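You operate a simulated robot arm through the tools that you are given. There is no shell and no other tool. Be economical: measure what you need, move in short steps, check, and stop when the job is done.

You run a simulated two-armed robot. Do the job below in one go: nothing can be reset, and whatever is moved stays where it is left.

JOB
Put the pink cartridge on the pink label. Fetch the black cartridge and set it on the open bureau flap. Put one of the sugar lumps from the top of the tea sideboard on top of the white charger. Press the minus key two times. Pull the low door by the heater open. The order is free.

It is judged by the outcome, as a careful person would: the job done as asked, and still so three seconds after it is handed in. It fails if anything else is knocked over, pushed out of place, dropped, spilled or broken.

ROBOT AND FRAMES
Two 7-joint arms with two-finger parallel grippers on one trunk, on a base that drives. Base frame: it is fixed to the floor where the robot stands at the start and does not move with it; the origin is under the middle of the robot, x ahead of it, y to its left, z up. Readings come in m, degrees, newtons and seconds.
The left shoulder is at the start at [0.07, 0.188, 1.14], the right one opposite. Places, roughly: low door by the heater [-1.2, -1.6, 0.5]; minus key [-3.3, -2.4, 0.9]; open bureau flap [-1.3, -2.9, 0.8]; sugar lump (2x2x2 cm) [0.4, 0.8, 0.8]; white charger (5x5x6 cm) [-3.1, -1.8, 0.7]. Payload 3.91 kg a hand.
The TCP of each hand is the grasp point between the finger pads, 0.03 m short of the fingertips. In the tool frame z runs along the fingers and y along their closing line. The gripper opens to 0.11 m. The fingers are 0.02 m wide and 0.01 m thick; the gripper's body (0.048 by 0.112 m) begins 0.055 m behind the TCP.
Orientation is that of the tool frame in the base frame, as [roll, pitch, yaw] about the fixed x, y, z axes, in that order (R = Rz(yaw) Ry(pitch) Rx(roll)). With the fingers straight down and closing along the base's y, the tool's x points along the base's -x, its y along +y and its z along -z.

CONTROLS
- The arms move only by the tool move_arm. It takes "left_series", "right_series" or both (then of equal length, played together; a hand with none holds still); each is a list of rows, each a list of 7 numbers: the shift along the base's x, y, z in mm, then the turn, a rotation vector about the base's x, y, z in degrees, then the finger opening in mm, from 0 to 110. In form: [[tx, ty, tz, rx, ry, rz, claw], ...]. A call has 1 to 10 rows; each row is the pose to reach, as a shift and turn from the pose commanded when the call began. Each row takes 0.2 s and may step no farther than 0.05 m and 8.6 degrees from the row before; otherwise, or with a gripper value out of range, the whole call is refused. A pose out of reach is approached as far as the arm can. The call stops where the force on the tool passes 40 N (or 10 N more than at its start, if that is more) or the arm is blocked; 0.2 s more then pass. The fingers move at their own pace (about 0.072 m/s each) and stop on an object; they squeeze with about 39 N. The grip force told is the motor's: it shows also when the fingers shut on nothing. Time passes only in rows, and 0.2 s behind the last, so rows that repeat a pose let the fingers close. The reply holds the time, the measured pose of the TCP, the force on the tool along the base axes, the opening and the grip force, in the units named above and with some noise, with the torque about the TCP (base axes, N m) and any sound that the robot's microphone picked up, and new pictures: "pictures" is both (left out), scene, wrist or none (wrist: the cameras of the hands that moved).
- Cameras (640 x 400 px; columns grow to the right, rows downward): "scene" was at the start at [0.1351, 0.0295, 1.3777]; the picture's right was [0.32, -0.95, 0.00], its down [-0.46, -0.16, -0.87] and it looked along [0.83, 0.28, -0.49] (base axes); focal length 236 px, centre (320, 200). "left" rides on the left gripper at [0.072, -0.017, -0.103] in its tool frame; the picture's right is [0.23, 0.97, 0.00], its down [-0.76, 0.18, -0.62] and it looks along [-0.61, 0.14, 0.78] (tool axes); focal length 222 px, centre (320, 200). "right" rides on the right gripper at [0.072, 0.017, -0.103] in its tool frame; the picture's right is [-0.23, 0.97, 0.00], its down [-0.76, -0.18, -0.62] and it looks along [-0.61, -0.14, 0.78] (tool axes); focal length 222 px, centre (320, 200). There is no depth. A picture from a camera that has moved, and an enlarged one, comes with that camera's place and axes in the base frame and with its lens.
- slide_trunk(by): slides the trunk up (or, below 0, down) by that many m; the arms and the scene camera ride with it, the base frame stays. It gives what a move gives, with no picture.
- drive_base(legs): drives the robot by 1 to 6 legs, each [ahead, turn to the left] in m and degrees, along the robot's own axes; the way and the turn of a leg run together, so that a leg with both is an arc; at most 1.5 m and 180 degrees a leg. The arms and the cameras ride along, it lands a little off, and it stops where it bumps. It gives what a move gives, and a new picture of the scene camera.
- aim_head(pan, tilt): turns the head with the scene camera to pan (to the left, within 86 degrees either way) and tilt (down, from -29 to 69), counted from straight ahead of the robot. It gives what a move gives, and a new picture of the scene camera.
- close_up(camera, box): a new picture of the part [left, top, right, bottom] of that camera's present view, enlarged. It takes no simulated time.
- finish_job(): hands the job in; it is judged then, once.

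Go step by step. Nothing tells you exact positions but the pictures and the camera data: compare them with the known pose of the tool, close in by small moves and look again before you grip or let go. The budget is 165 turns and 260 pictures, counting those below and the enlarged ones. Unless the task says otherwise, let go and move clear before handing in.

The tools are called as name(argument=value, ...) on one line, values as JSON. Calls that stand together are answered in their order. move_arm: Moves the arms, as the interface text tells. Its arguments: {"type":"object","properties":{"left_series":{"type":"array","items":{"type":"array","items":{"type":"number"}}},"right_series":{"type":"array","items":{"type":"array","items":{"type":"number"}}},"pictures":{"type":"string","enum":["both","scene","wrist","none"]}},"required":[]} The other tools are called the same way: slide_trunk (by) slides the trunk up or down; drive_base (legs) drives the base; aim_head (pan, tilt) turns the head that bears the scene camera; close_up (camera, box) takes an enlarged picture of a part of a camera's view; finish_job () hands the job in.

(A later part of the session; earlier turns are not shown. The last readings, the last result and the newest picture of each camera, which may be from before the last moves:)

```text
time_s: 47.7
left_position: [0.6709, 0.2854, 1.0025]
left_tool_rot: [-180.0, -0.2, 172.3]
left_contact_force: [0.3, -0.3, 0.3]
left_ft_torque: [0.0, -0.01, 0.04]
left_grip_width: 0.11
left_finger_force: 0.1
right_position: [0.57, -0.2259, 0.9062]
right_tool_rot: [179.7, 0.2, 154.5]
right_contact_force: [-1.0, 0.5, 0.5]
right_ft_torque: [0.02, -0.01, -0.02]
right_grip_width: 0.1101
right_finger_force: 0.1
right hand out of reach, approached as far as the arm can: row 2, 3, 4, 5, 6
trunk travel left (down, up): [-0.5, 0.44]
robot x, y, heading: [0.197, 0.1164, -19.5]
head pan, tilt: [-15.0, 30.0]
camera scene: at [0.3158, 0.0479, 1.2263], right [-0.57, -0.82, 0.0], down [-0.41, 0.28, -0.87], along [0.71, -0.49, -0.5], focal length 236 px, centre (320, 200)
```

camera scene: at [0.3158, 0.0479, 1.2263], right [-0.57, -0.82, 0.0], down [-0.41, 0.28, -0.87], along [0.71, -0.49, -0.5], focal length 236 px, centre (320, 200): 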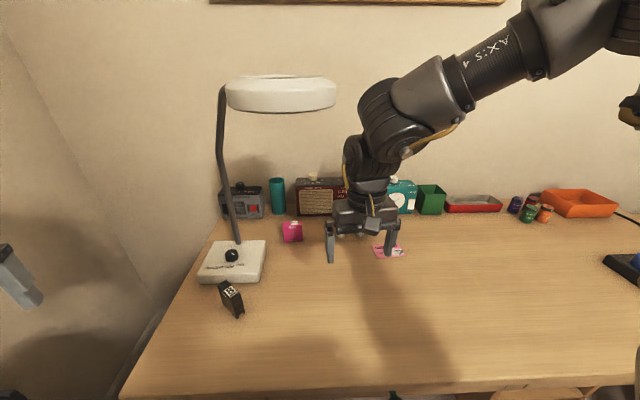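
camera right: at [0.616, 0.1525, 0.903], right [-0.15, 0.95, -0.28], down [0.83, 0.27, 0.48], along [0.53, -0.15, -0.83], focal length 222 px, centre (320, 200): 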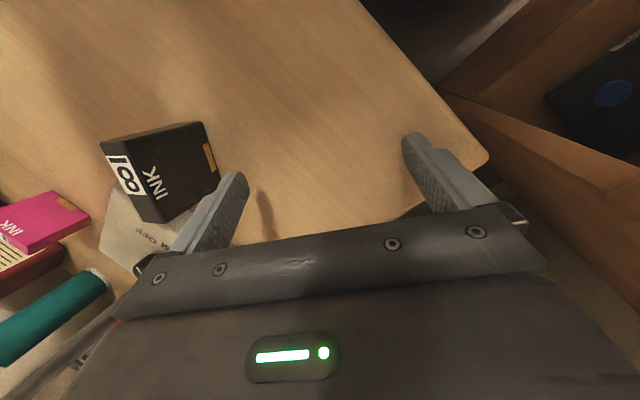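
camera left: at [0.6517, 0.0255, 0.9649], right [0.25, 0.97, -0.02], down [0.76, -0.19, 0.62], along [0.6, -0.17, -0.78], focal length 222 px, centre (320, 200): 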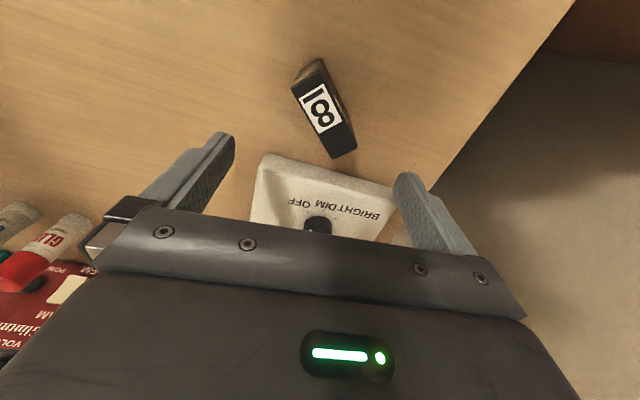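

The forearm comes in from the right and stays clear of the ring. Continuing outward towards the pink cartridge.

move_arm(right_series=[[35, -12, -10, 0, 0, 0, 110], [70, -24, -20, 0, 0, 0, 110], [105, -34, -30, 0, 0, 0, 110], [150, -38, -36, 0, 0, 0, 110]], pictures="both")

```text
time_s: 48.7
left_position: [0.668, 0.2808, 1.0048]
left_tool_rot: [179.8, -0.1, 172.4]
left_contact_force: [0.0, -0.9, 0.9]
left_ft_torque: [0.0, 0.05, -0.02]
left_grip_width: 0.1101
left_finger_force: 0.1
right_position: [0.6721, -0.1926, 0.8638]
right_tool_rot: [179.5, -0.1, 154.4]
right_contact_force: [0.5, 0.1, -0.1]
right_ft_torque: [-0.01, 0.02, -0.01]
right_grip_width: 0.11
right_finger_force: 0.0
right hand out of reach, approached as far as the arm can: row 1, 2, 3, 4
trunk travel left (down, up): [-0.5, 0.44]
robot x, y, heading: [0.194, 0.1141, -19.9]
head pan, tilt: [-15.0, 30.0]
camera scene: at [0.3131, 0.0424, 1.2256], right [-0.57, -0.82, 0.0], down [-0.41, 0.29, -0.87], along [0.71, -0.49, -0.5], focal length 236 px, centre (320, 200)
camera right: at [0.6141, -0.1467, 0.9669], right [0.63, 0.78, 0.01], down [0.61, -0.49, 0.62], along [0.49, -0.38, -0.78], focal length 222 px, centre (320, 200)
```

scene: 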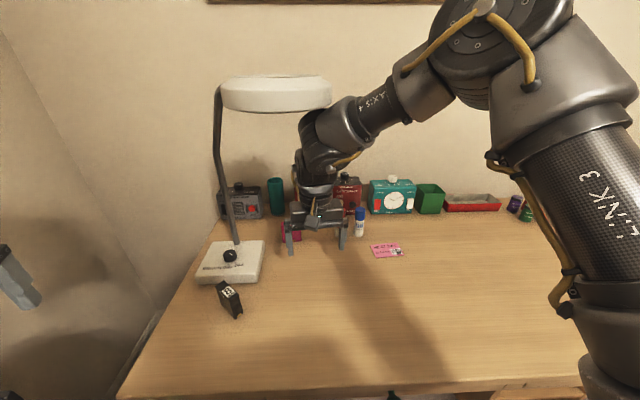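
right: 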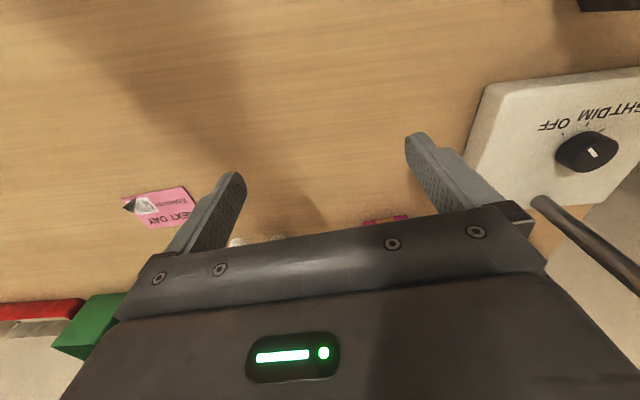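

The hand is at (0.67, -0.19, 0.86) and the forearm clears the ring. I'll keep extending towards the pink cartridge.

move_arm(right_series=[[30, -8, 4, 0, 0, 0, 110], [60, -12, 6, 0, 0, 0, 110], [90, -15, 8, 0, 0, 0, 110]], pictures="both")

```text
time_s: 49.5
left_position: [0.6563, 0.2611, 1.0129]
left_tool_rot: [178.4, 0.0, 172.1]
left_contact_force: [0.5, 0.1, 0.0]
left_ft_torque: [-0.06, 0.06, -0.06]
left_grip_width: 0.1102
left_finger_force: 0.1
right_position: [0.7053, -0.1788, 0.8693]
right_tool_rot: [177.7, -0.1, 154.3]
right_contact_force: [4.1, 2.2, 5.1]
right_ft_torque: [-0.22, 0.37, -0.03]
right_grip_width: 0.1102
right_finger_force: 0.1
right hand out of reach, approached as far as the arm can: row 1, 2, 3
trunk travel left (down, up): [-0.5, 0.44]
robot x, y, heading: [0.1924, 0.1155, -19.9]
head pan, tilt: [-15.0, 30.0]
camera scene: at [0.283, -0.0292, 1.229], right [-0.57, -0.82, -0.07], down [-0.39, 0.34, -0.86], along [0.72, -0.46, -0.51], focal length 236 px, centre (320, 200)
camera right: at [0.6451, -0.1363, 0.9731], right [0.63, 0.78, 0.04], down [0.6, -0.51, 0.61], along [0.5, -0.36, -0.79], focal length 222 px, centre (320, 200)
```

scene: 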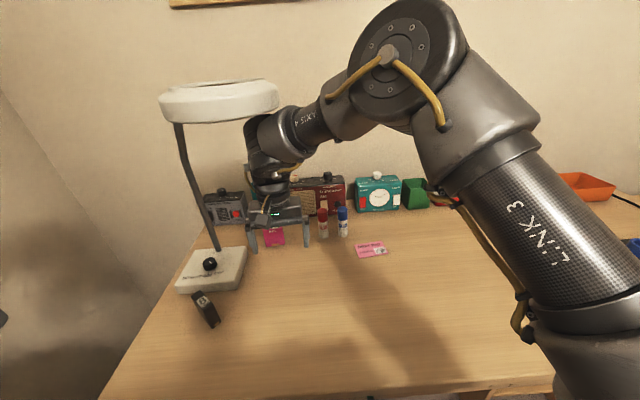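
right: 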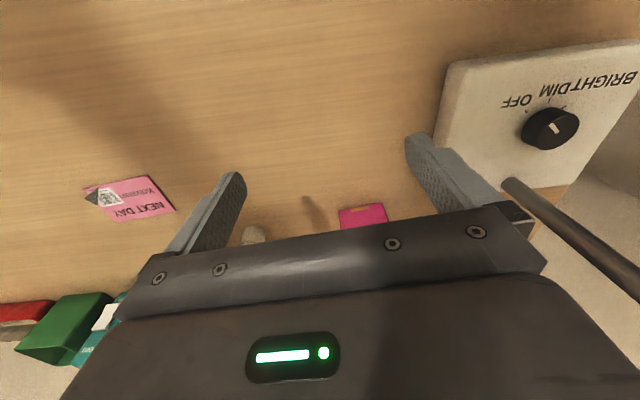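

The scene camera shows the robot leaning about 4 degrees to the right, so something is pushing. I'll retreat that last move and recheck.

move_arm(right_series=[[-30, -10, 0, 0, 0, 0, 110], [-60, -25, 0, 0, 0, 0, 110]], pictures="scene")

```text
time_s: 49.9
left_position: [0.6759, 0.3072, 0.9799]
left_tool_rot: [-178.9, -1.3, 172.2]
left_contact_force: [-0.2, 1.0, -0.1]
left_ft_torque: [-0.07, 0.01, -0.03]
left_grip_width: 0.11
left_finger_force: 0.1
right_position: [0.6971, -0.1498, 0.8549]
right_tool_rot: [-179.0, -1.2, 154.1]
right_contact_force: [-0.7, 0.5, 0.6]
right_ft_torque: [0.06, -0.01, 0.04]
right_grip_width: 0.1102
right_finger_force: 0.1
trunk travel left (down, up): [-0.5, 0.44]
robot x, y, heading: [0.1921, 0.1145, -20.2]
head pan, tilt: [-15.0, 30.0]
stopped in row 2 (left hand): the arm was blocked; the commanded pose is now the measured one
camera scene: at [0.2903, -0.0389, 1.226], right [-0.58, -0.81, -0.07], down [-0.39, 0.35, -0.85], along [0.72, -0.47, -0.52], focal length 236 px, centre (320, 200)
```

scene: 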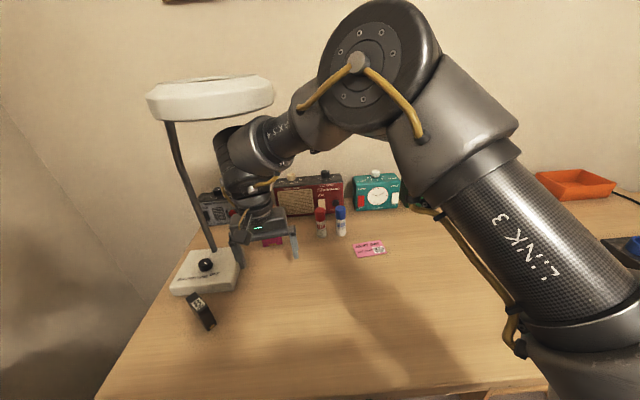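

I'll hold still briefly to see whether the lean persists.

move_arm(right_series=[[0, 0, 0, 0, 0, 0, 110], [0, 0, 0, 0, 0, 0, 110], [0, 0, 0, 0, 0, 0, 110]], pictures="none")

aim_head(pan=-15, tilt=20)

```text
time_s: 50.2
left_position: [0.6872, 0.3731, 0.9425]
left_tool_rot: [-175.1, -2.6, 174.8]
left_contact_force: [-0.3, 2.8, 1.5]
left_ft_torque: [-0.28, -0.03, 0.02]
left_grip_width: 0.11
left_finger_force: 0.0
right_position: [0.7057, -0.104, 0.8519]
right_tool_rot: [-176.2, -1.5, 152.3]
right_contact_force: [7.6, 4.4, 6.9]
right_ft_torque: [-0.32, 0.58, -0.03]
right_grip_width: 0.11
right_finger_force: 0.0
trunk travel left (down, up): [-0.5, 0.44]
robot x, y, heading: [0.1933, 0.1134, -20.9]
head pan, tilt: [-15.0, 30.0]
stopped in row 1 (left hand): the arm was blocked; the commanded pose is now the measured one
```

```text
time_s: 51.0
left_position: [0.6865, 0.3639, 0.9538]
left_tool_rot: [-175.6, -2.0, 172.6]
left_contact_force: [-0.4, -0.8, -0.2]
left_ft_torque: [0.04, 0.02, 0.06]
left_grip_width: 0.1099
left_finger_force: 0.2
right_position: [0.6996, -0.0949, 0.8397]
right_tool_rot: [-175.0, -1.9, 154.6]
right_contact_force: [-0.2, 0.4, 0.2]
right_ft_torque: [0.01, -0.01, -0.02]
right_grip_width: 0.1101
right_finger_force: 0.1
trunk travel left (down, up): [-0.5, 0.44]
robot x, y, heading: [0.1949, 0.1177, -20.5]
head pan, tilt: [-15.0, 20.0]
camera scene: at [0.2962, -0.0034, 1.2409], right [-0.58, -0.81, -0.04], down [-0.26, 0.24, -0.94], along [0.77, -0.54, -0.35], focal length 236 px, centre (320, 200)
```

scene: 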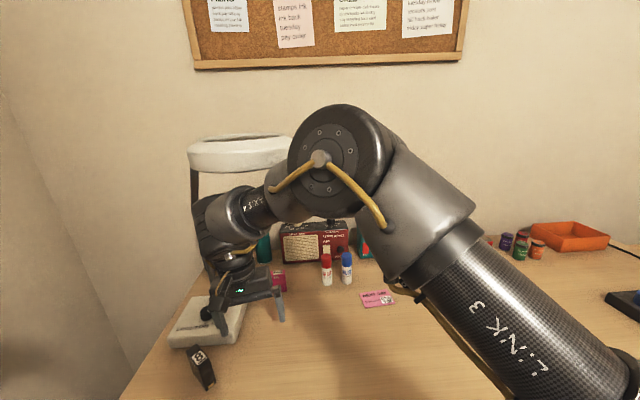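

The lean is fading, so this looks like sway from fast arm motion at the reach limit. I'll wait a moment by moving only the head.

aim_head(pan=-20, tilt=25)

close_up(camera="right", box=[0, 0, 640, 400])

```text
time_s: 51.6
left_position: [0.6856, 0.3621, 0.9545]
left_tool_rot: [-175.6, -1.6, 172.7]
left_contact_force: [-0.5, -0.2, -0.4]
left_ft_torque: [0.03, 0.01, 0.04]
left_grip_width: 0.1101
left_finger_force: 0.0
right_position: [0.6955, -0.0959, 0.837]
right_tool_rot: [-174.8, -2.2, 154.8]
right_contact_force: [-0.4, 0.1, -0.9]
right_ft_torque: [0.02, -0.01, -0.03]
right_grip_width: 0.1102
right_finger_force: 0.0
trunk travel left (down, up): [-0.5, 0.44]
robot x, y, heading: [0.1936, 0.1171, -20.9]
head pan, tilt: [-20.0, 25.0]
camera scene: at [0.2913, 0.0027, 1.2315], right [-0.65, -0.76, -0.03], down [-0.31, 0.3, -0.9], along [0.69, -0.58, -0.43], focal length 236 px, centre (320, 200)
```

scene: 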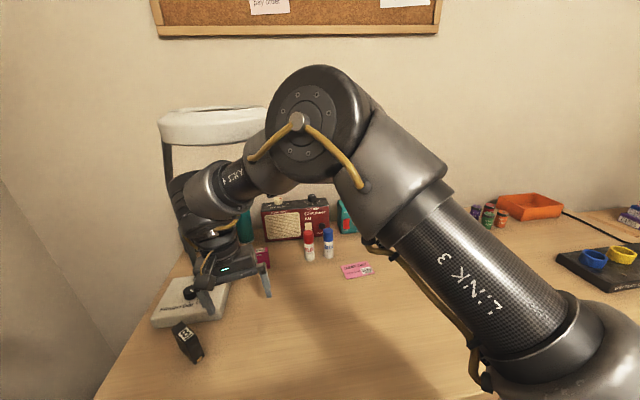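

```text
1.00 times, centred on (320, 200) of right
camera zoom: at [0.6448, -0.0431, 0.9423], right [0.61, 0.78, -0.1], down [0.66, -0.44, 0.61], along [0.43, -0.44, -0.79], focal length 222 px, centre (320, 200)
```

zoom: 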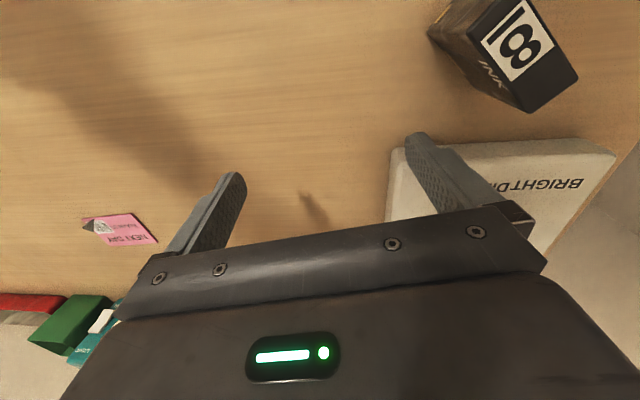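

The elbow is probably leaning on the lamp ring, which hasn't moved and seems to be fixed. Turning the robot right 10 degrees moves the elbow and hand away from it.

drive_base(legs=[[0, -10]])

```text
time_s: 53.2
left_position: [0.6936, 0.224, 0.9712]
left_tool_rot: [-179.4, -1.4, 160.8]
left_contact_force: [0.8, 0.1, 0.1]
left_ft_torque: [-0.03, 0.0, -0.06]
left_grip_width: 0.1101
left_finger_force: 0.0
right_position: [0.6206, -0.2071, 0.8087]
right_tool_rot: [-176.6, -4.8, 146.4]
right_contact_force: [0.0, 0.0, 1.0]
right_ft_torque: [0.02, 0.02, -0.02]
right_grip_width: 0.11
right_finger_force: 0.0
trunk travel left (down, up): [-0.5, 0.44]
robot x, y, heading: [0.1943, 0.1144, -30.2]
head pan, tilt: [-20.0, 25.0]
stopped in leg 1: the robot was blocked; the commanded pose is now the measured one
camera scene: at [0.2746, -0.0139, 1.2367], right [-0.77, -0.64, -0.03], down [-0.25, 0.35, -0.9], along [0.58, -0.69, -0.43], focal length 236 px, centre (320, 200)
```

scene: 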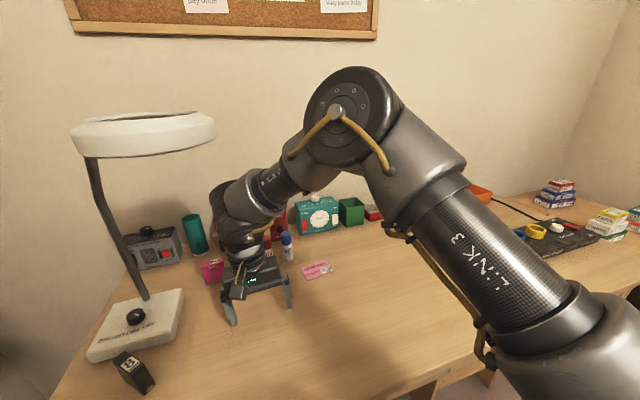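

Clear of the ring now. I'll do a small, calm check move: right hand up 40 mm and levelled.

move_arm(right_series=[[0, 0, 10, 0, 0, 0, 110], [0, 0, 25, -1, 2, 0, 110], [0, 0, 40, -2, 4, 0, 110], [0, 0, 40, -2, 4, 0, 110]], pictures="none")

aim_head(pan=0, tilt=30)

```text
time_s: 54.2
left_position: [0.7078, 0.2495, 0.9583]
left_tool_rot: [-177.4, -1.9, 161.3]
left_contact_force: [0.6, 1.6, -0.7]
left_ft_torque: [-0.13, 0.03, -0.01]
left_grip_width: 0.11
left_finger_force: 0.0
right_position: [0.6349, -0.182, 0.8478]
right_tool_rot: [-170.9, -7.0, 146.4]
right_contact_force: [0.5, 2.5, -0.1]
right_ft_torque: [-0.11, 0.05, 0.0]
right_grip_width: 0.11
right_finger_force: 0.1
trunk travel left (down, up): [-0.5, 0.44]
robot x, y, heading: [0.1934, 0.1151, -30.2]
head pan, tilt: [-20.0, 25.0]
```

```text
time_s: 55.0
left_position: [0.7075, 0.246, 0.9612]
left_tool_rot: [-177.6, -1.8, 161.1]
left_contact_force: [0.2, 0.1, 0.5]
left_ft_torque: [-0.06, 0.03, -0.01]
left_grip_width: 0.1102
left_finger_force: 0.0
right_position: [0.6341, -0.1865, 0.849]
right_tool_rot: [-171.1, -6.9, 146.2]
right_contact_force: [0.1, 0.7, 0.8]
right_ft_torque: [-0.05, 0.02, 0.0]
right_grip_width: 0.1102
right_finger_force: 0.0
trunk travel left (down, up): [-0.5, 0.44]
robot x, y, heading: [0.1921, 0.1117, -30.2]
head pan, tilt: [0.0, 30.0]
camera scene: at [0.3217, 0.0565, 1.227], right [-0.5, -0.87, 0.01], down [-0.44, 0.24, -0.87], along [0.75, -0.44, -0.5], focal length 236 px, centre (320, 200)
```

scene: 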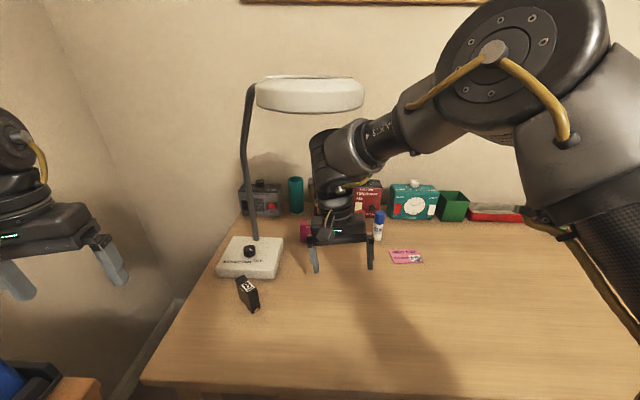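

The robot is level again, but the right arm's elbow posture is poor after the bump. I'll move the hand slowly out to the right, levelling it, away from the ring.

move_arm(right_series=[[-8, -18, 5, 0.6, -1.8, 0, 110], [-16, -36, 10, 1.2, -3.6, 0, 110], [-24, -54, 15, 1.8, -5.4, 0, 110], [-32, -72, 20, 2.4, -7.2, 0, 110], [-40, -90, 25, 3, -9, 0, 110], [-48, -108, 30, 3.6, -10.6, 0, 110], [-56, -126, 35, 3.6, -10.6, 0, 110], [-64, -144, 40, 3.6, -10.6, 0, 110]], pictures="scene")

```text
time_s: 56.8
left_position: [0.7021, 0.2355, 0.9644]
left_tool_rot: [-178.4, -1.5, 160.9]
left_contact_force: [0.0, 0.9, -0.7]
left_ft_torque: [-0.01, 0.04, 0.03]
left_grip_width: 0.1098
left_finger_force: 0.1
right_position: [0.5619, -0.2693, 0.8775]
right_tool_rot: [179.2, -0.1, 146.5]
right_contact_force: [-0.6, 0.7, 0.0]
right_ft_torque: [-0.02, 0.01, -0.01]
right_grip_width: 0.1099
right_finger_force: 0.1
right hand out of reach, approached as far as the arm can: row 3, 4, 5, 6, 7, 8
trunk travel left (down, up): [-0.5, 0.44]
robot x, y, heading: [0.1927, 0.1163, -29.9]
head pan, tilt: [0.0, 30.0]
camera scene: at [0.3141, 0.0437, 1.2264], right [-0.5, -0.86, 0.0], down [-0.43, 0.25, -0.87], along [0.75, -0.44, -0.5], focal length 236 px, centre (320, 200)
```

scene: 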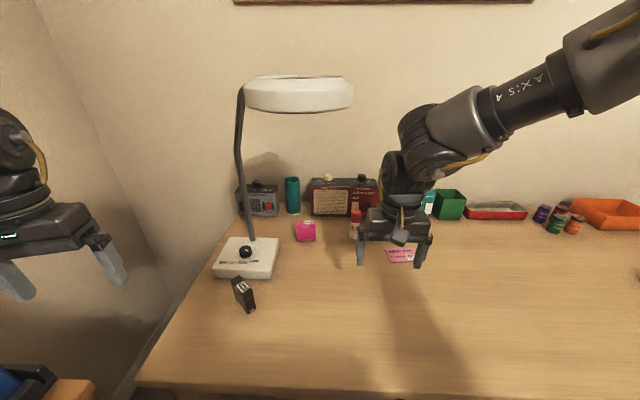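

Reaching right seems limited by the wrist yaw relative to the forearm. Gripping the cartridge across its thickness needs the tool turned by +90 degrees, and that should also relieve the wrist. Turning it in place.

move_arm(right_series=[[0, 0, 3, 0, 0, 8.5, 80], [0, 0, 6, 0, 0, 17, 80], [0, 0, 9, 0, 0, 25.5, 80], [0, 0, 12, 0, 0, 34, 80], [0, 0, 15, 0, 0, 42.5, 80], [0, 0, 18, 0, 0, 51, 80], [0, 0, 20, 0, 0, 59.5, 80], [0, 0, 20, 0, 0, 68, 80], [0, 0, 20, 0, 0, 76.5, 80], [0, 0, 20, 0, 0, 85, 80]], pictures="scene")

```text
time_s: 59.0
left_position: [0.7019, 0.235, 0.9647]
left_tool_rot: [-178.4, -1.5, 160.9]
left_contact_force: [0.2, 0.6, 0.5]
left_ft_torque: [-0.01, -0.04, 0.04]
left_grip_width: 0.11
left_finger_force: 0.1
right_position: [0.5402, 0.0431, 1.0986]
right_tool_rot: [177.2, 1.6, -128.8]
right_contact_force: [0.0, 0.4, -0.9]
right_ft_torque: [-0.01, 0.03, 0.03]
right_grip_width: 0.0801
right_finger_force: 0.1
right hand out of reach, approached as far as the arm can: row 1, 2, 3, 4, 5, 6, 7, 8, 9, 10
trunk travel left (down, up): [-0.5, 0.44]
robot x, y, heading: [0.1948, 0.1138, -30.1]
head pan, tilt: [0.0, 30.0]
camera scene: at [0.3143, 0.0442, 1.2263], right [-0.5, -0.86, 0.0], down [-0.43, 0.25, -0.87], along [0.75, -0.44, -0.5], focal length 236 px, centre (320, 200)
```

scene: 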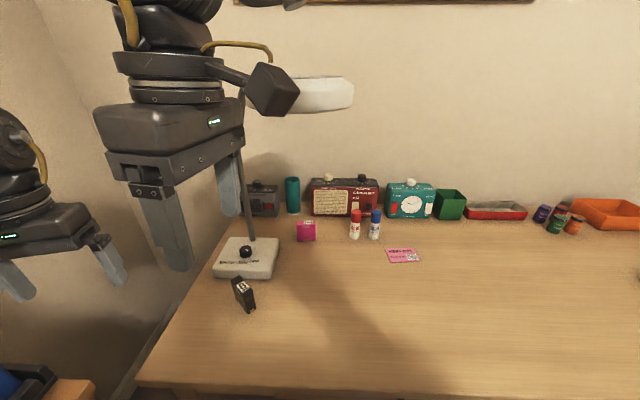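

The position gave way in favour of the yaw, so the wrist wants the opposite turn. I'll turn back the other way; yaw near 65 gives the same grasp line. The hand stays on the robot's side of the ring.

move_arm(right_series=[[-10, 0, 0, 0, 0, -8.5, 80], [-20, 0, 0, 0, 0, -17, 80], [-30, 0, 0, 0, 0, -25.5, 80], [-40, -5, 0, 0, 0, -34, 80], [-50, -15, 0, 0, 0, -42.5, 80], [-60, -30, 0, 0, 0, -51, 80], [-70, -45, 0, 0, 0, -59.5, 80], [-80, -60, 0, 0, 0, -68, 80], [-85, -80, 0, 0, 0, -76.5, 80], [-90, -100, 0, 0, 0, -85, 80]], pictures="scene")

```text
time_s: 61.2
left_position: [0.7007, 0.2358, 0.9656]
left_tool_rot: [-178.3, -1.5, 161.0]
left_contact_force: [0.2, 0.6, -0.2]
left_ft_torque: [-0.01, 0.01, -0.06]
left_grip_width: 0.1099
left_finger_force: 0.0
right_position: [0.507, 0.061, 1.1503]
right_tool_rot: [177.5, -0.6, 146.0]
right_contact_force: [0.4, -0.6, 0.1]
right_ft_torque: [0.01, -0.03, 0.0]
right_grip_width: 0.0802
right_finger_force: 0.1
right hand out of reach, approached as far as the arm can: row 1, 2, 3, 4, 5, 6, 7, 8, 9, 10
trunk travel left (down, up): [-0.5, 0.44]
robot x, y, heading: [0.1977, 0.1134, -30.3]
head pan, tilt: [0.0, 30.0]
camera scene: at [0.3144, 0.0442, 1.2264], right [-0.5, -0.86, 0.0], down [-0.43, 0.25, -0.87], along [0.75, -0.44, -0.5], focal length 236 px, centre (320, 200)
```

scene: 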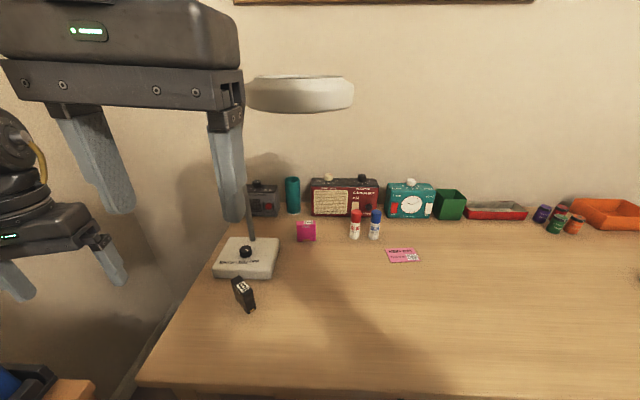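

Still stuck to the left. Continuing the clockwise turn in place to unwind the wrist.

move_arm(right_series=[[0, -5, 0, 0, 0, -8.5, 80], [0, -10, 0, 0, 0, -17, 80], [0, -15, 0, 0, 0, -25.5, 80], [0, -20, 0, 0, 0, -34, 80], [0, -30, 0, 0, 0, -42.5, 80], [0, -40, 0, 0, 0, -51, 80], [0, -50, 0, 0, 0, -59.5, 80], [0, -60, 0, 0, 0, -68, 80], [0, -80, 0, 0, 0, -76.5, 80], [0, -100, 0, 0, 0, -80, 80]], pictures="scene")

```text
time_s: 63.4
left_position: [0.7031, 0.2348, 0.964]
left_tool_rot: [-178.2, -1.6, 160.8]
left_contact_force: [-0.7, -0.2, 0.1]
left_ft_torque: [0.02, 0.05, 0.01]
left_grip_width: 0.1101
left_finger_force: 0.1
right_position: [0.5108, 0.0593, 1.1542]
right_tool_rot: [179.2, -2.4, 66.1]
right_contact_force: [0.2, 0.0, 0.8]
right_ft_torque: [-0.02, 0.0, 0.01]
right_grip_width: 0.0799
right_finger_force: 0.0
right hand out of reach, approached as far as the arm can: row 1, 2, 3, 4, 5, 6, 7, 8, 9, 10
trunk travel left (down, up): [-0.5, 0.44]
robot x, y, heading: [0.1946, 0.112, -30.2]
head pan, tilt: [0.0, 30.0]
camera scene: at [0.3146, 0.0442, 1.2263], right [-0.5, -0.86, 0.0], down [-0.43, 0.25, -0.87], along [0.75, -0.44, -0.5], focal length 236 px, centre (320, 200)
```

scene: 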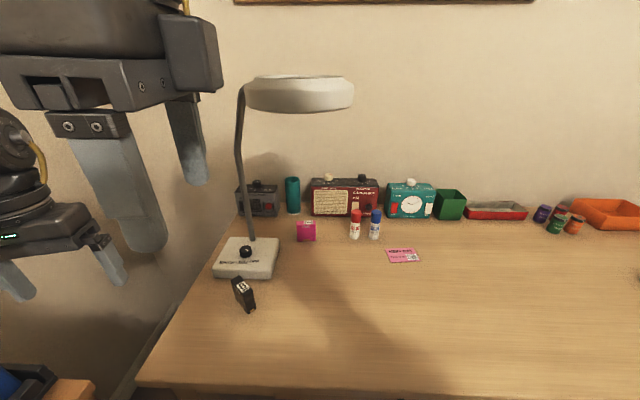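

The arms work best with the hand well below the shoulder, so the low trunk was the problem. I'll raise the trunk 0.22 and bring the right hand round the robot's side of the ring to its right.

slide_trunk(by=0.22)

move_arm(right_series=[[-15, -30, 0, 0, 0, 0, 80], [-30, -60, 0, 0, 0, 0, 80], [-40, -100, 0, 0, 0, 0, 80], [-45, -140, 0, 0, 0, 0, 80], [-45, -180, 0, 0, 0, 0, 80], [-40, -220, -10, 0, 0, 0, 80], [-30, -260, -30, 0, 0, 0, 80], [-20, -300, -50, 0, 0, 0, 80]], pictures="scene")

```text
time_s: 65.7
left_position: [0.7029, 0.2356, 1.1843]
left_tool_rot: [-178.3, -1.4, 160.9]
left_contact_force: [-0.6, -1.0, 0.4]
left_ft_torque: [-0.03, 0.01, -0.03]
left_grip_width: 0.1097
left_finger_force: 0.0
right_position: [0.5097, 0.059, 1.3739]
right_tool_rot: [179.2, -2.3, 66.2]
right_contact_force: [-0.4, 1.0, -0.2]
right_ft_torque: [0.01, -0.01, 0.0]
right_grip_width: 0.08
right_finger_force: 0.1
trunk travel left (down, up): [-0.72, 0.22]
robot x, y, heading: [0.1902, 0.1159, -30.2]
head pan, tilt: [0.0, 30.0]
```

```text
time_s: 67.5
left_position: [0.7025, 0.2434, 1.1837]
left_tool_rot: [-178.1, -1.5, 161.0]
left_contact_force: [0.2, -0.1, -0.6]
left_ft_torque: [-0.07, 0.01, 0.02]
left_grip_width: 0.1101
left_finger_force: 0.0
right_position: [0.5342, -0.2298, 1.4037]
right_tool_rot: [179.8, 0.5, 66.8]
right_contact_force: [0.9, 0.5, 0.6]
right_ft_torque: [-0.07, 0.01, -0.01]
right_grip_width: 0.0802
right_finger_force: 0.0
right hand out of reach, approached as far as the arm can: row 1, 2, 3, 4, 5, 6, 7, 8
trunk travel left (down, up): [-0.72, 0.22]
robot x, y, heading: [0.1912, 0.1161, -30.1]
head pan, tilt: [0.0, 30.0]
camera scene: at [0.3162, 0.0516, 1.4465], right [-0.5, -0.86, 0.01], down [-0.43, 0.25, -0.87], along [0.75, -0.44, -0.5], focal length 236 px, centre (320, 200)
```

scene: 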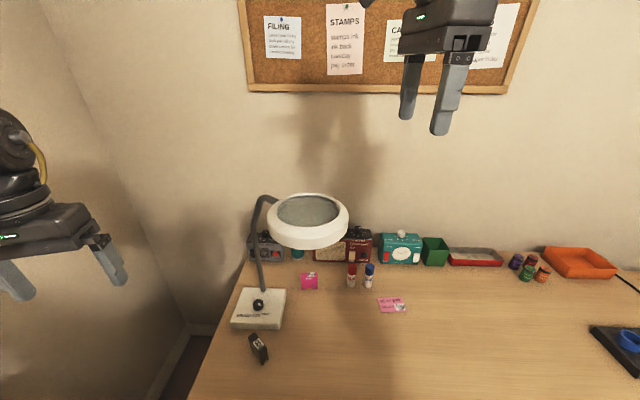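

The hand is now above and to the right of the ring. I'll lower it in the open area on that side.

move_arm(right_series=[[-5, -30, -20, 0, 0, 0, 80], [-10, -60, -45, 0, 0, 0, 80], [-14, -90, -80, 0, 0, 0, 80], [-14, -110, -120, 0, 0, 0, 80], [-14, -125, -165, 0, 0, 0, 80], [-14, -130, -210, 0, 0, 0, 80], [-14, -130, -255, 0, 0, 0, 80], [-14, -130, -300, 0, 0, 0, 80], [-14, -130, -345, 0, 0, 0, 80], [-14, -130, -390, 0, 0, 0, 80]], pictures="scene")

```text
time_s: 69.7
left_position: [0.7054, 0.2337, 1.1842]
left_tool_rot: [-178.4, -1.7, 160.9]
left_contact_force: [0.6, -0.9, -0.2]
left_ft_torque: [0.0, 0.02, 0.01]
left_grip_width: 0.11
left_finger_force: 0.2
right_position: [0.6808, -0.4005, 1.0444]
right_tool_rot: [-175.8, -9.2, 66.5]
right_contact_force: [0.8, 0.1, 0.0]
right_ft_torque: [0.01, 0.0, 0.03]
right_grip_width: 0.0802
right_finger_force: 0.0
right hand out of reach, approached as far as the arm can: row 1, 2, 3, 4, 5, 6, 7, 8, 9, 10
trunk travel left (down, up): [-0.72, 0.22]
robot x, y, heading: [0.1937, 0.1181, -30.5]
head pan, tilt: [0.0, 30.0]
camera scene: at [0.3172, 0.0412, 1.446], right [-0.5, -0.86, 0.0], down [-0.43, 0.25, -0.86], along [0.75, -0.44, -0.5], focal length 236 px, centre (320, 200)
```

scene: 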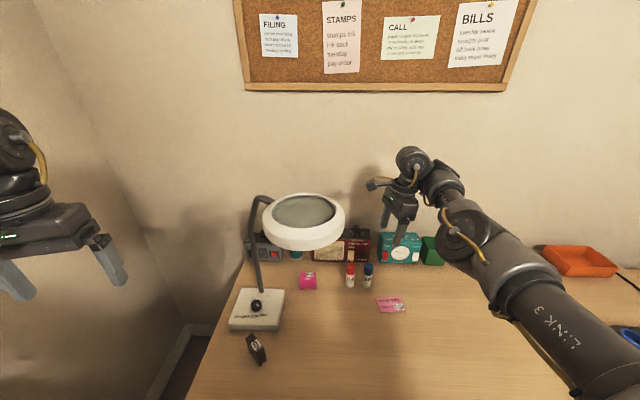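

The arm has fallen into an awkward elbow-down posture. I'll back the robot away from the desk into free space to reset both arms.

drive_base(legs=[[-0.4, 0]])

move_arm(right_series=[[-20, 0, 0, 0, -5, 8, 80], [-40, 0, 0, 0, -9, 16, 80], [-60, 0, 0, 0, -9, 24, 80], [-80, 0, 0, 0, -9, 32, 80], [-100, 0, 0, 0, -9, 40, 80], [-120, 0, 0, 0, -9, 48, 80], [-140, 0, 0, 0, -9, 56, 80], [-160, 0, 0, 0, -9, 64, 80], [-180, 0, 0, 0, -9, 72, 80], [-200, 0, 0, 0, -9, 80, 80]], pictures="scene")

```text
time_s: 72.2
left_position: [0.3559, 0.4366, 1.1844]
left_tool_rot: [-178.3, -1.6, 160.9]
left_contact_force: [0.4, -0.4, -0.3]
left_ft_torque: [0.01, -0.02, 0.07]
left_grip_width: 0.11
left_finger_force: 0.0
right_position: [0.3319, -0.1977, 1.0459]
right_tool_rot: [-175.8, -9.0, 66.3]
right_contact_force: [-1.0, -0.3, -0.1]
right_ft_torque: [-0.03, 0.0, -0.01]
right_grip_width: 0.0798
right_finger_force: 0.1
trunk travel left (down, up): [-0.72, 0.22]
robot x, y, heading: [-0.1511, 0.3169, -30.4]
head pan, tilt: [0.0, 30.0]
camera scene: at [-0.0311, 0.2456, 1.4462], right [-0.51, -0.86, 0.0], down [-0.43, 0.25, -0.87], along [0.75, -0.44, -0.5], focal length 236 px, centre (320, 200)
```

scene: 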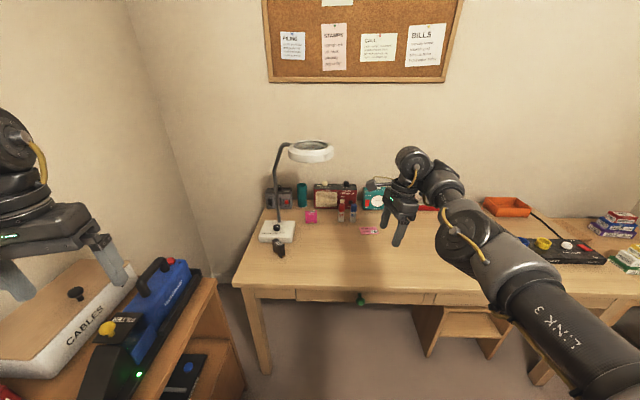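

```text
refused: row 1 steps farther than a row can; nothing moved
```

I'll repeat the right-arm reset with legal steps, moving to a comfortable pose in front of the robot.

move_arm(right_series=[[-14, 20, 0, 0, 0, 8.2, 80], [-28, 40, 0, 0, 0, 16.4, 80], [-43, 60, 0, 0, 0, 24.6, 80], [-58, 80, 0, 0, 0, 32.8, 80], [-72, 100, 0, 0, 0, 41, 80], [-87, 120, 0, 0, 0, 49.2, 80], [-101, 140, 0, 0, 0, 57.4, 80], [-116, 160, 0, 0, 0, 65.6, 80], [-130, 180, 0, 0, 0, 73.8, 80], [-145, 200, 0, 0, 0, 82, 80]], pictures="scene")

```text
time_s: 74.4
left_position: [0.3564, 0.4388, 1.184]
left_tool_rot: [-178.2, -1.4, 160.8]
left_contact_force: [-0.4, 0.4, 0.0]
left_ft_torque: [0.03, -0.01, -0.01]
left_grip_width: 0.11
left_finger_force: 0.1
right_position: [0.3595, 0.0376, 1.1125]
right_tool_rot: [-178.4, -11.3, 148.4]
right_contact_force: [-0.1, 0.0, 0.2]
right_ft_torque: [-0.04, -0.01, -0.04]
right_grip_width: 0.0799
right_finger_force: 0.0
right hand out of reach, approached as far as the arm can: row 1, 2, 3, 4, 5, 6, 7, 8, 9, 10
trunk travel left (down, up): [-0.72, 0.22]
robot x, y, heading: [-0.1501, 0.3171, -30.6]
head pan, tilt: [0.0, 30.0]
camera scene: at [-0.0315, 0.2482, 1.4464], right [-0.5, -0.86, 0.0], down [-0.43, 0.25, -0.87], along [0.75, -0.44, -0.5], focal length 236 px, centre (320, 200)
```

scene: 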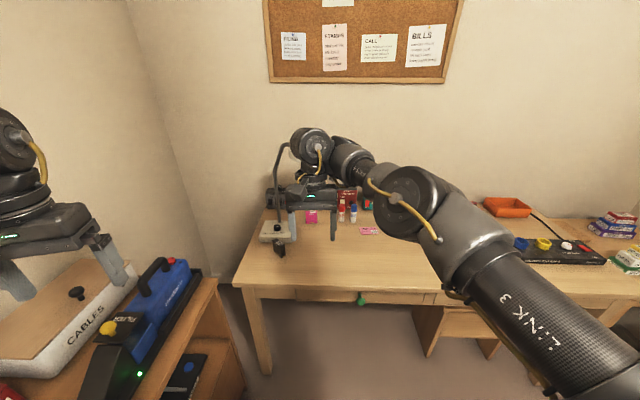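

The forearm still rises to the wrist, with the elbow low. Lowering the hand here in free space, just before the desk edge, should let the elbow swing up.

move_arm(right_series=[[-10, 0, -30, -1, -2, 0, 80], [-20, 0, -60, -2, -4, 0, 80], [-30, 0, -90, -3, -6, 0, 80], [-40, 0, -120, -4, -8, 0, 80], [-50, 0, -150, -4.5, -10.4, 0, 80], [-60, 0, -180, -4.5, -10.4, 0, 80], [-70, 0, -210, -4.5, -10.4, 0, 80], [-80, 0, -240, -4.5, -10.4, 0, 80], [-90, 0, -270, -4.5, -10.4, 0, 80]], pictures="scene")

```text
time_s: 76.4
left_position: [0.3554, 0.4345, 1.1859]
left_tool_rot: [-178.5, -1.6, 160.8]
left_contact_force: [0.0, 0.4, 0.1]
left_ft_torque: [0.05, 0.01, 0.01]
left_grip_width: 0.1098
left_finger_force: 0.1
right_position: [0.3841, 0.0305, 1.0391]
right_tool_rot: [173.8, -9.1, 148.8]
right_contact_force: [0.6, 0.0, 0.5]
right_ft_torque: [0.05, 0.02, 0.04]
right_grip_width: 0.0801
right_finger_force: 0.0
right hand out of reach, approached as far as the arm can: row 1, 2, 3, 4, 5, 6, 7, 8, 9
trunk travel left (down, up): [-0.72, 0.22]
robot x, y, heading: [-0.1515, 0.3188, -30.3]
head pan, tilt: [0.0, 30.0]
camera scene: at [-0.0324, 0.2435, 1.4463], right [-0.51, -0.86, 0.0], down [-0.43, 0.25, -0.87], along [0.75, -0.44, -0.5], focal length 236 px, centre (320, 200)
```

scene: 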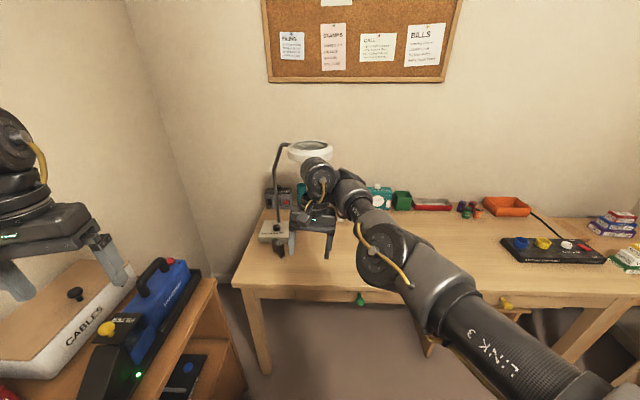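

The right arm looks stuck straight. I'll try tilting the fingers inward while retracting, to make the elbow bend upward.

move_arm(right_series=[[0, 0, 0, 3.5, 6, 0, 80], [-10, 6, 0, 7, 12, 0, 80], [-25, 15, 0, 10.5, 18, 0, 80], [-45, 25, 0, 14, 24, 0, 80], [-65, 37, 0, 17.5, 30, 0, 80], [-85, 50, 0, 17.5, 30, 0, 80], [-105, 62, 0, 17.5, 30, 0, 80], [-125, 75, 0, 17.5, 30, 0, 80]], pictures="scene")

```text
time_s: 78.2
left_position: [0.3559, 0.4384, 1.1846]
left_tool_rot: [-178.4, -1.5, 160.8]
left_contact_force: [0.4, 0.3, 0.4]
left_ft_torque: [-0.03, -0.01, 0.04]
left_grip_width: 0.1099
left_finger_force: 0.0
right_position: [0.2678, 0.1101, 1.0398]
right_tool_rot: [174.8, -44.1, 148.5]
right_contact_force: [-0.1, -0.1, -0.2]
right_ft_torque: [-0.04, -0.01, 0.03]
right_grip_width: 0.0799
right_finger_force: 0.1
right hand out of reach, approached as far as the arm can: row 8
trunk travel left (down, up): [-0.72, 0.22]
robot x, y, heading: [-0.152, 0.3186, -30.4]
head pan, tilt: [0.0, 30.0]
camera scene: at [-0.0319, 0.2474, 1.4464], right [-0.51, -0.86, 0.0], down [-0.43, 0.25, -0.87], along [0.75, -0.44, -0.5], focal length 236 px, centre (320, 200)
```

scene: 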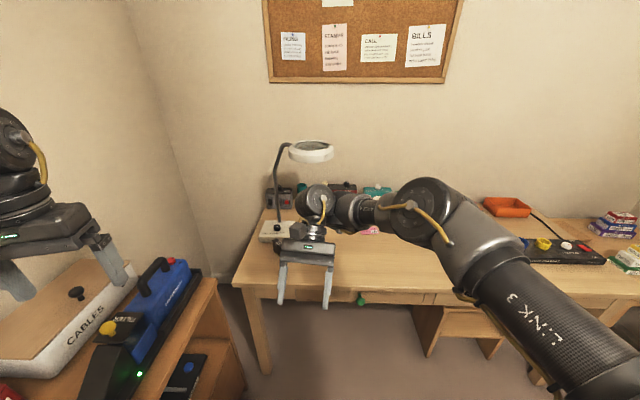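

That worked: the elbow is bending upward. Now I'll lower the hand and gradually bring the tool back upright.

move_arm(right_series=[[-10, 5, -35, 0, 0, 0, 80], [-20, 10, -70, 0, 0, 0, 80], [-25, 15, -105, 0, 0, 0, 80], [-25, 15, -140, -3, -6, 0, 80], [-25, 15, -160, -6, -13, 0, 80], [-25, 15, -170, -9, -20, 0, 80], [-25, 15, -170, -13, -27, 0, 80], [-25, 15, -170, -17, -33, 0, 80], [-25, 15, -170, -21, -38, 0, 80]], pictures="scene")

```text
time_s: 80.2
left_position: [0.355, 0.4366, 1.1835]
left_tool_rot: [-178.4, -1.5, 160.7]
left_contact_force: [0.0, 0.5, 0.1]
left_ft_torque: [0.02, 0.01, 0.03]
left_grip_width: 0.1098
left_finger_force: 0.1
right_position: [0.3656, 0.0942, 0.9864]
right_tool_rot: [173.9, -15.4, 151.3]
right_contact_force: [-1.6, -0.2, -0.4]
right_ft_torque: [0.01, -0.02, -0.02]
right_grip_width: 0.0802
right_finger_force: 0.0
right hand out of reach, approached as far as the arm can: row 1, 2, 3, 4, 5, 6, 7, 8, 9
trunk travel left (down, up): [-0.72, 0.22]
robot x, y, heading: [-0.1521, 0.3157, -30.1]
head pan, tilt: [0.0, 30.0]
camera scene: at [-0.032, 0.246, 1.4463], right [-0.51, -0.86, 0.0], down [-0.43, 0.25, -0.87], along [0.75, -0.44, -0.5], focal length 236 px, centre (320, 200)
```

scene: 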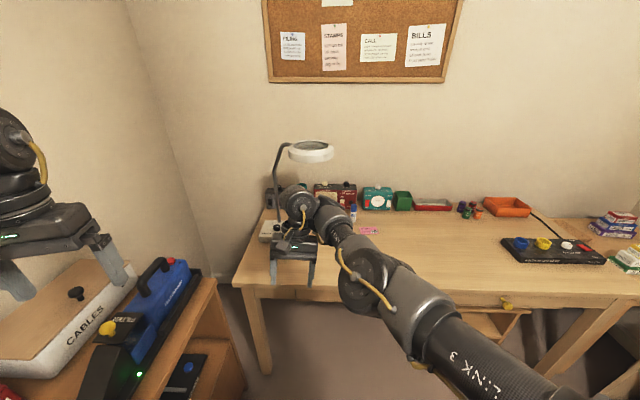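

The hand slid back towards the straight posture. I'll redo the inward tilt and retract much further before uprighting, so the elbow is well bent first.

move_arm(right_series=[[-15, 3, 8, 4, 7, 0, 80], [-35, 6, 16, 8, 14, 0, 80], [-60, 10, 30, 12, 21, 0, 80], [-85, 14, 45, 16, 27, 0, 80], [-110, 18, 60, 18, 32, 0, 80], [-135, 22, 75, 18, 32, 0, 80], [-160, 26, 90, 18, 32, 0, 80], [-185, 30, 100, 18, 32, 0, 80], [-210, 34, 110, 18, 32, 0, 80], [-240, 38, 110, 18, 32, 0, 80]], pictures="scene")

```text
time_s: 82.4
left_position: [0.3563, 0.4374, 1.1838]
left_tool_rot: [-178.3, -1.5, 160.8]
left_contact_force: [-0.2, -0.2, 0.0]
left_ft_torque: [0.01, 0.04, 0.01]
left_grip_width: 0.1101
left_finger_force: 0.1
right_position: [0.2318, 0.1132, 1.0634]
right_tool_rot: [173.5, -52.3, 151.7]
right_contact_force: [-0.5, 0.3, -0.3]
right_ft_torque: [0.02, -0.02, -0.01]
right_grip_width: 0.0797
right_finger_force: 0.1
right hand out of reach, approached as far as the arm can: row 7, 8, 9, 10
trunk travel left (down, up): [-0.72, 0.22]
robot x, y, heading: [-0.1535, 0.3141, -30.3]
head pan, tilt: [0.0, 30.0]
camera scene: at [-0.0314, 0.2459, 1.4463], right [-0.51, -0.86, 0.0], down [-0.43, 0.25, -0.87], along [0.75, -0.44, -0.5], focal length 236 px, centre (320, 200)
```

scene: 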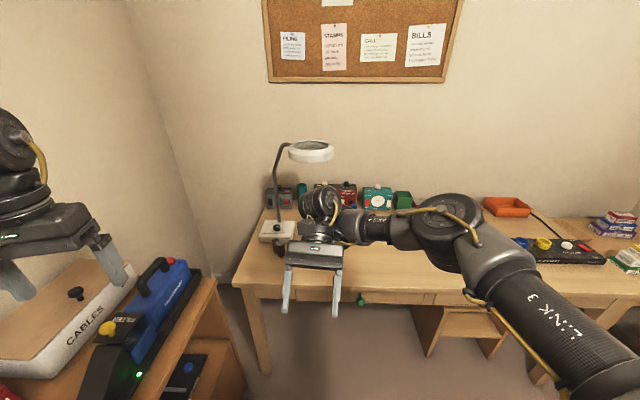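

The tilted tool lets it fold. I'll now go to the equivalent of the start pose (0.5 ahead, near centre, just below shoulder height) while uprighting the tool, since that posture was known to be good.

move_arm(right_series=[[8, -3, 12, -4.4, -6, 0, 80], [16, -6, 24, -8.9, -12, 0, 80], [24, -9, 36, -13.4, -18, 0, 80], [32, -12, 48, -17.8, -24, 0, 80], [40, -15, 60, -22.3, -30, 0, 80], [48, -18, 72, -26.7, -36, 0, 80], [62, -25, 87, -31.2, -42.2, 0, 80], [62, -25, 87, -31.2, -42.2, 0, 80]], pictures="scene")

```text
time_s: 84.2
left_position: [0.3552, 0.4361, 1.1848]
left_tool_rot: [-178.4, -1.6, 160.8]
left_contact_force: [-1.1, -0.7, 0.5]
left_ft_torque: [0.0, -0.04, 0.03]
left_grip_width: 0.11
left_finger_force: 0.1
right_position: [0.3816, 0.0947, 1.181]
right_tool_rot: [179.8, 0.0, 148.5]
right_contact_force: [1.0, 0.6, -1.0]
right_ft_torque: [0.02, -0.01, -0.01]
right_grip_width: 0.0799
right_finger_force: 0.1
right hand out of reach, approached as far as the arm can: row 1, 2, 3, 4, 5, 6, 7, 8
trunk travel left (down, up): [-0.72, 0.22]
robot x, y, heading: [-0.1503, 0.3146, -30.4]
head pan, tilt: [0.0, 30.0]
camera scene: at [-0.0315, 0.2453, 1.4463], right [-0.51, -0.86, 0.0], down [-0.43, 0.25, -0.87], along [0.75, -0.44, -0.5], focal length 236 px, centre (320, 200)
```

scene: 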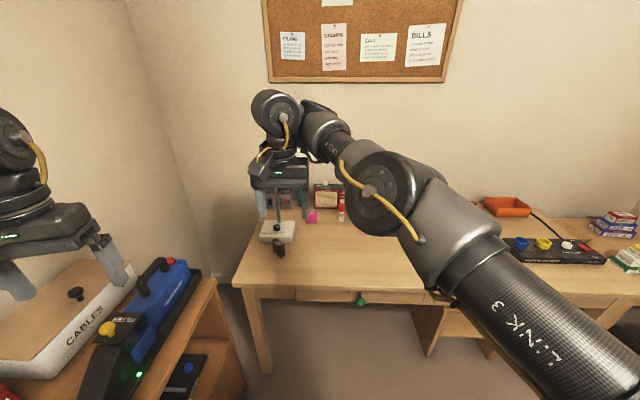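

Still elbow-low. I'll try tilting the fingers to the left, along the forearm direction, which should relax the wrist flex, and then retract.

move_arm(right_series=[[0, 0, 0, 7, -4, 0, 80], [0, 0, 0, 14, -8, 0, 80], [-10, 6, 0, 21, -12, 0, 80], [-30, 18, 0, 28, -16, 0, 80], [-50, 30, 0, 35, -20, 0, 80], [-75, 30, -10, 35, -20, 0, 80], [-100, 30, -20, 35, -20, 0, 80], [-125, 20, -30, 35, -20, 0, 80], [-150, 10, -40, 35, -20, 0, 80]], pictures="scene")

```text
time_s: 86.2
left_position: [0.3561, 0.4369, 1.1848]
left_tool_rot: [-178.3, -1.6, 160.8]
left_contact_force: [-0.6, -0.7, 0.2]
left_ft_torque: [0.03, 0.01, 0.02]
left_grip_width: 0.1098
left_finger_force: 0.0
right_position: [0.4066, 0.0574, 1.2438]
right_tool_rot: [142.0, -5.1, 152.1]
right_contact_force: [-1.2, -0.2, 0.3]
right_ft_torque: [0.06, -0.01, -0.03]
right_grip_width: 0.08
right_finger_force: 0.0
right hand out of reach, approached as far as the arm can: row 1, 2, 3, 4, 5, 6, 7, 8, 9
trunk travel left (down, up): [-0.72, 0.22]
robot x, y, heading: [-0.1536, 0.3158, -30.1]
head pan, tilt: [0.0, 30.0]
camera scene: at [-0.0321, 0.2447, 1.4463], right [-0.51, -0.86, 0.0], down [-0.43, 0.25, -0.87], along [0.75, -0.44, -0.5], focal length 236 px, centre (320, 200)
```

scene: 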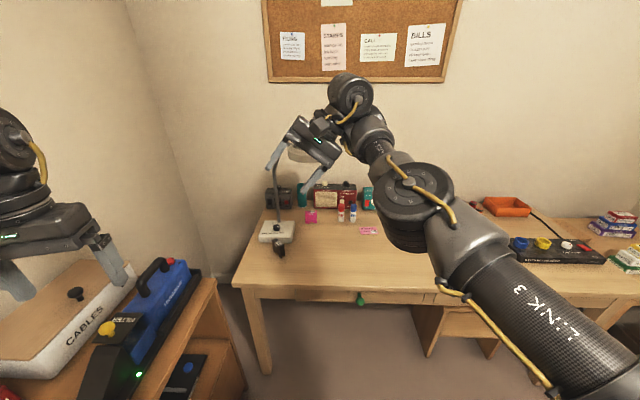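

I need a reference for a healthy posture, so I'll look at the left arm, which should still be in its original configuration.

aim_head(pan=60, tilt=15)

aim_head(pan=-60, tilt=25)

```text
time_s: 87.5
left_position: [0.3555, 0.4371, 1.1842]
left_tool_rot: [-178.4, -1.5, 160.8]
left_contact_force: [0.1, 0.2, 0.1]
left_ft_torque: [-0.03, 0.01, 0.0]
left_grip_width: 0.11
left_finger_force: 0.0
right_position: [0.4079, 0.0598, 1.2447]
right_tool_rot: [142.0, -5.2, 152.3]
right_contact_force: [0.2, -0.7, 0.4]
right_ft_torque: [0.0, 0.01, 0.01]
right_grip_width: 0.0797
right_finger_force: 0.0
trunk travel left (down, up): [-0.72, 0.22]
robot x, y, heading: [-0.1521, 0.3168, -30.4]
head pan, tilt: [60.0, 15.0]
camera scene: at [-0.0284, 0.338, 1.4705], right [0.49, -0.87, 0.0], down [-0.23, -0.13, -0.97], along [0.84, 0.48, -0.26], focal length 236 px, centre (320, 200)
```

scene: 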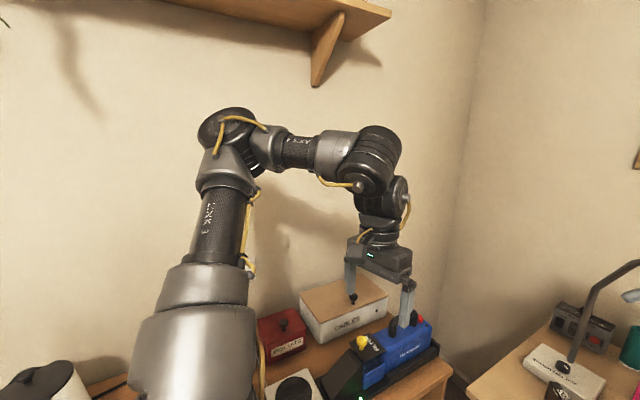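

```text
time_s: 89.5
left_position: [0.3567, 0.4365, 1.1833]
left_tool_rot: [-178.3, -1.5, 160.8]
left_contact_force: [-0.2, -0.3, 0.4]
left_ft_torque: [0.0, -0.01, -0.02]
left_grip_width: 0.11
left_finger_force: 0.1
right_position: [0.4063, 0.0592, 1.2463]
right_tool_rot: [142.1, -5.2, 152.1]
right_contact_force: [-0.3, 0.6, 1.0]
right_ft_torque: [0.04, 0.01, -0.01]
right_grip_width: 0.0801
right_finger_force: 0.0
trunk travel left (down, up): [-0.72, 0.22]
robot x, y, heading: [-0.1519, 0.3158, -30.2]
head pan, tilt: [-60.0, 25.0]
camera scene: at [-0.1101, 0.1995, 1.4543], right [-1.0, 0.01, 0.0], down [0.0, 0.42, -0.91], along [0.0, -0.91, -0.42], focal length 236 px, centre (320, 200)
```

scene: 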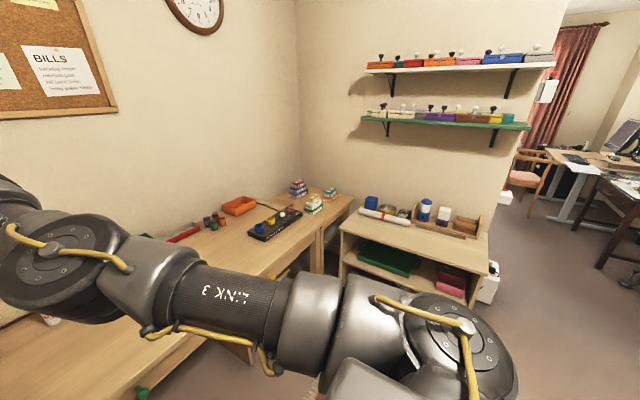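

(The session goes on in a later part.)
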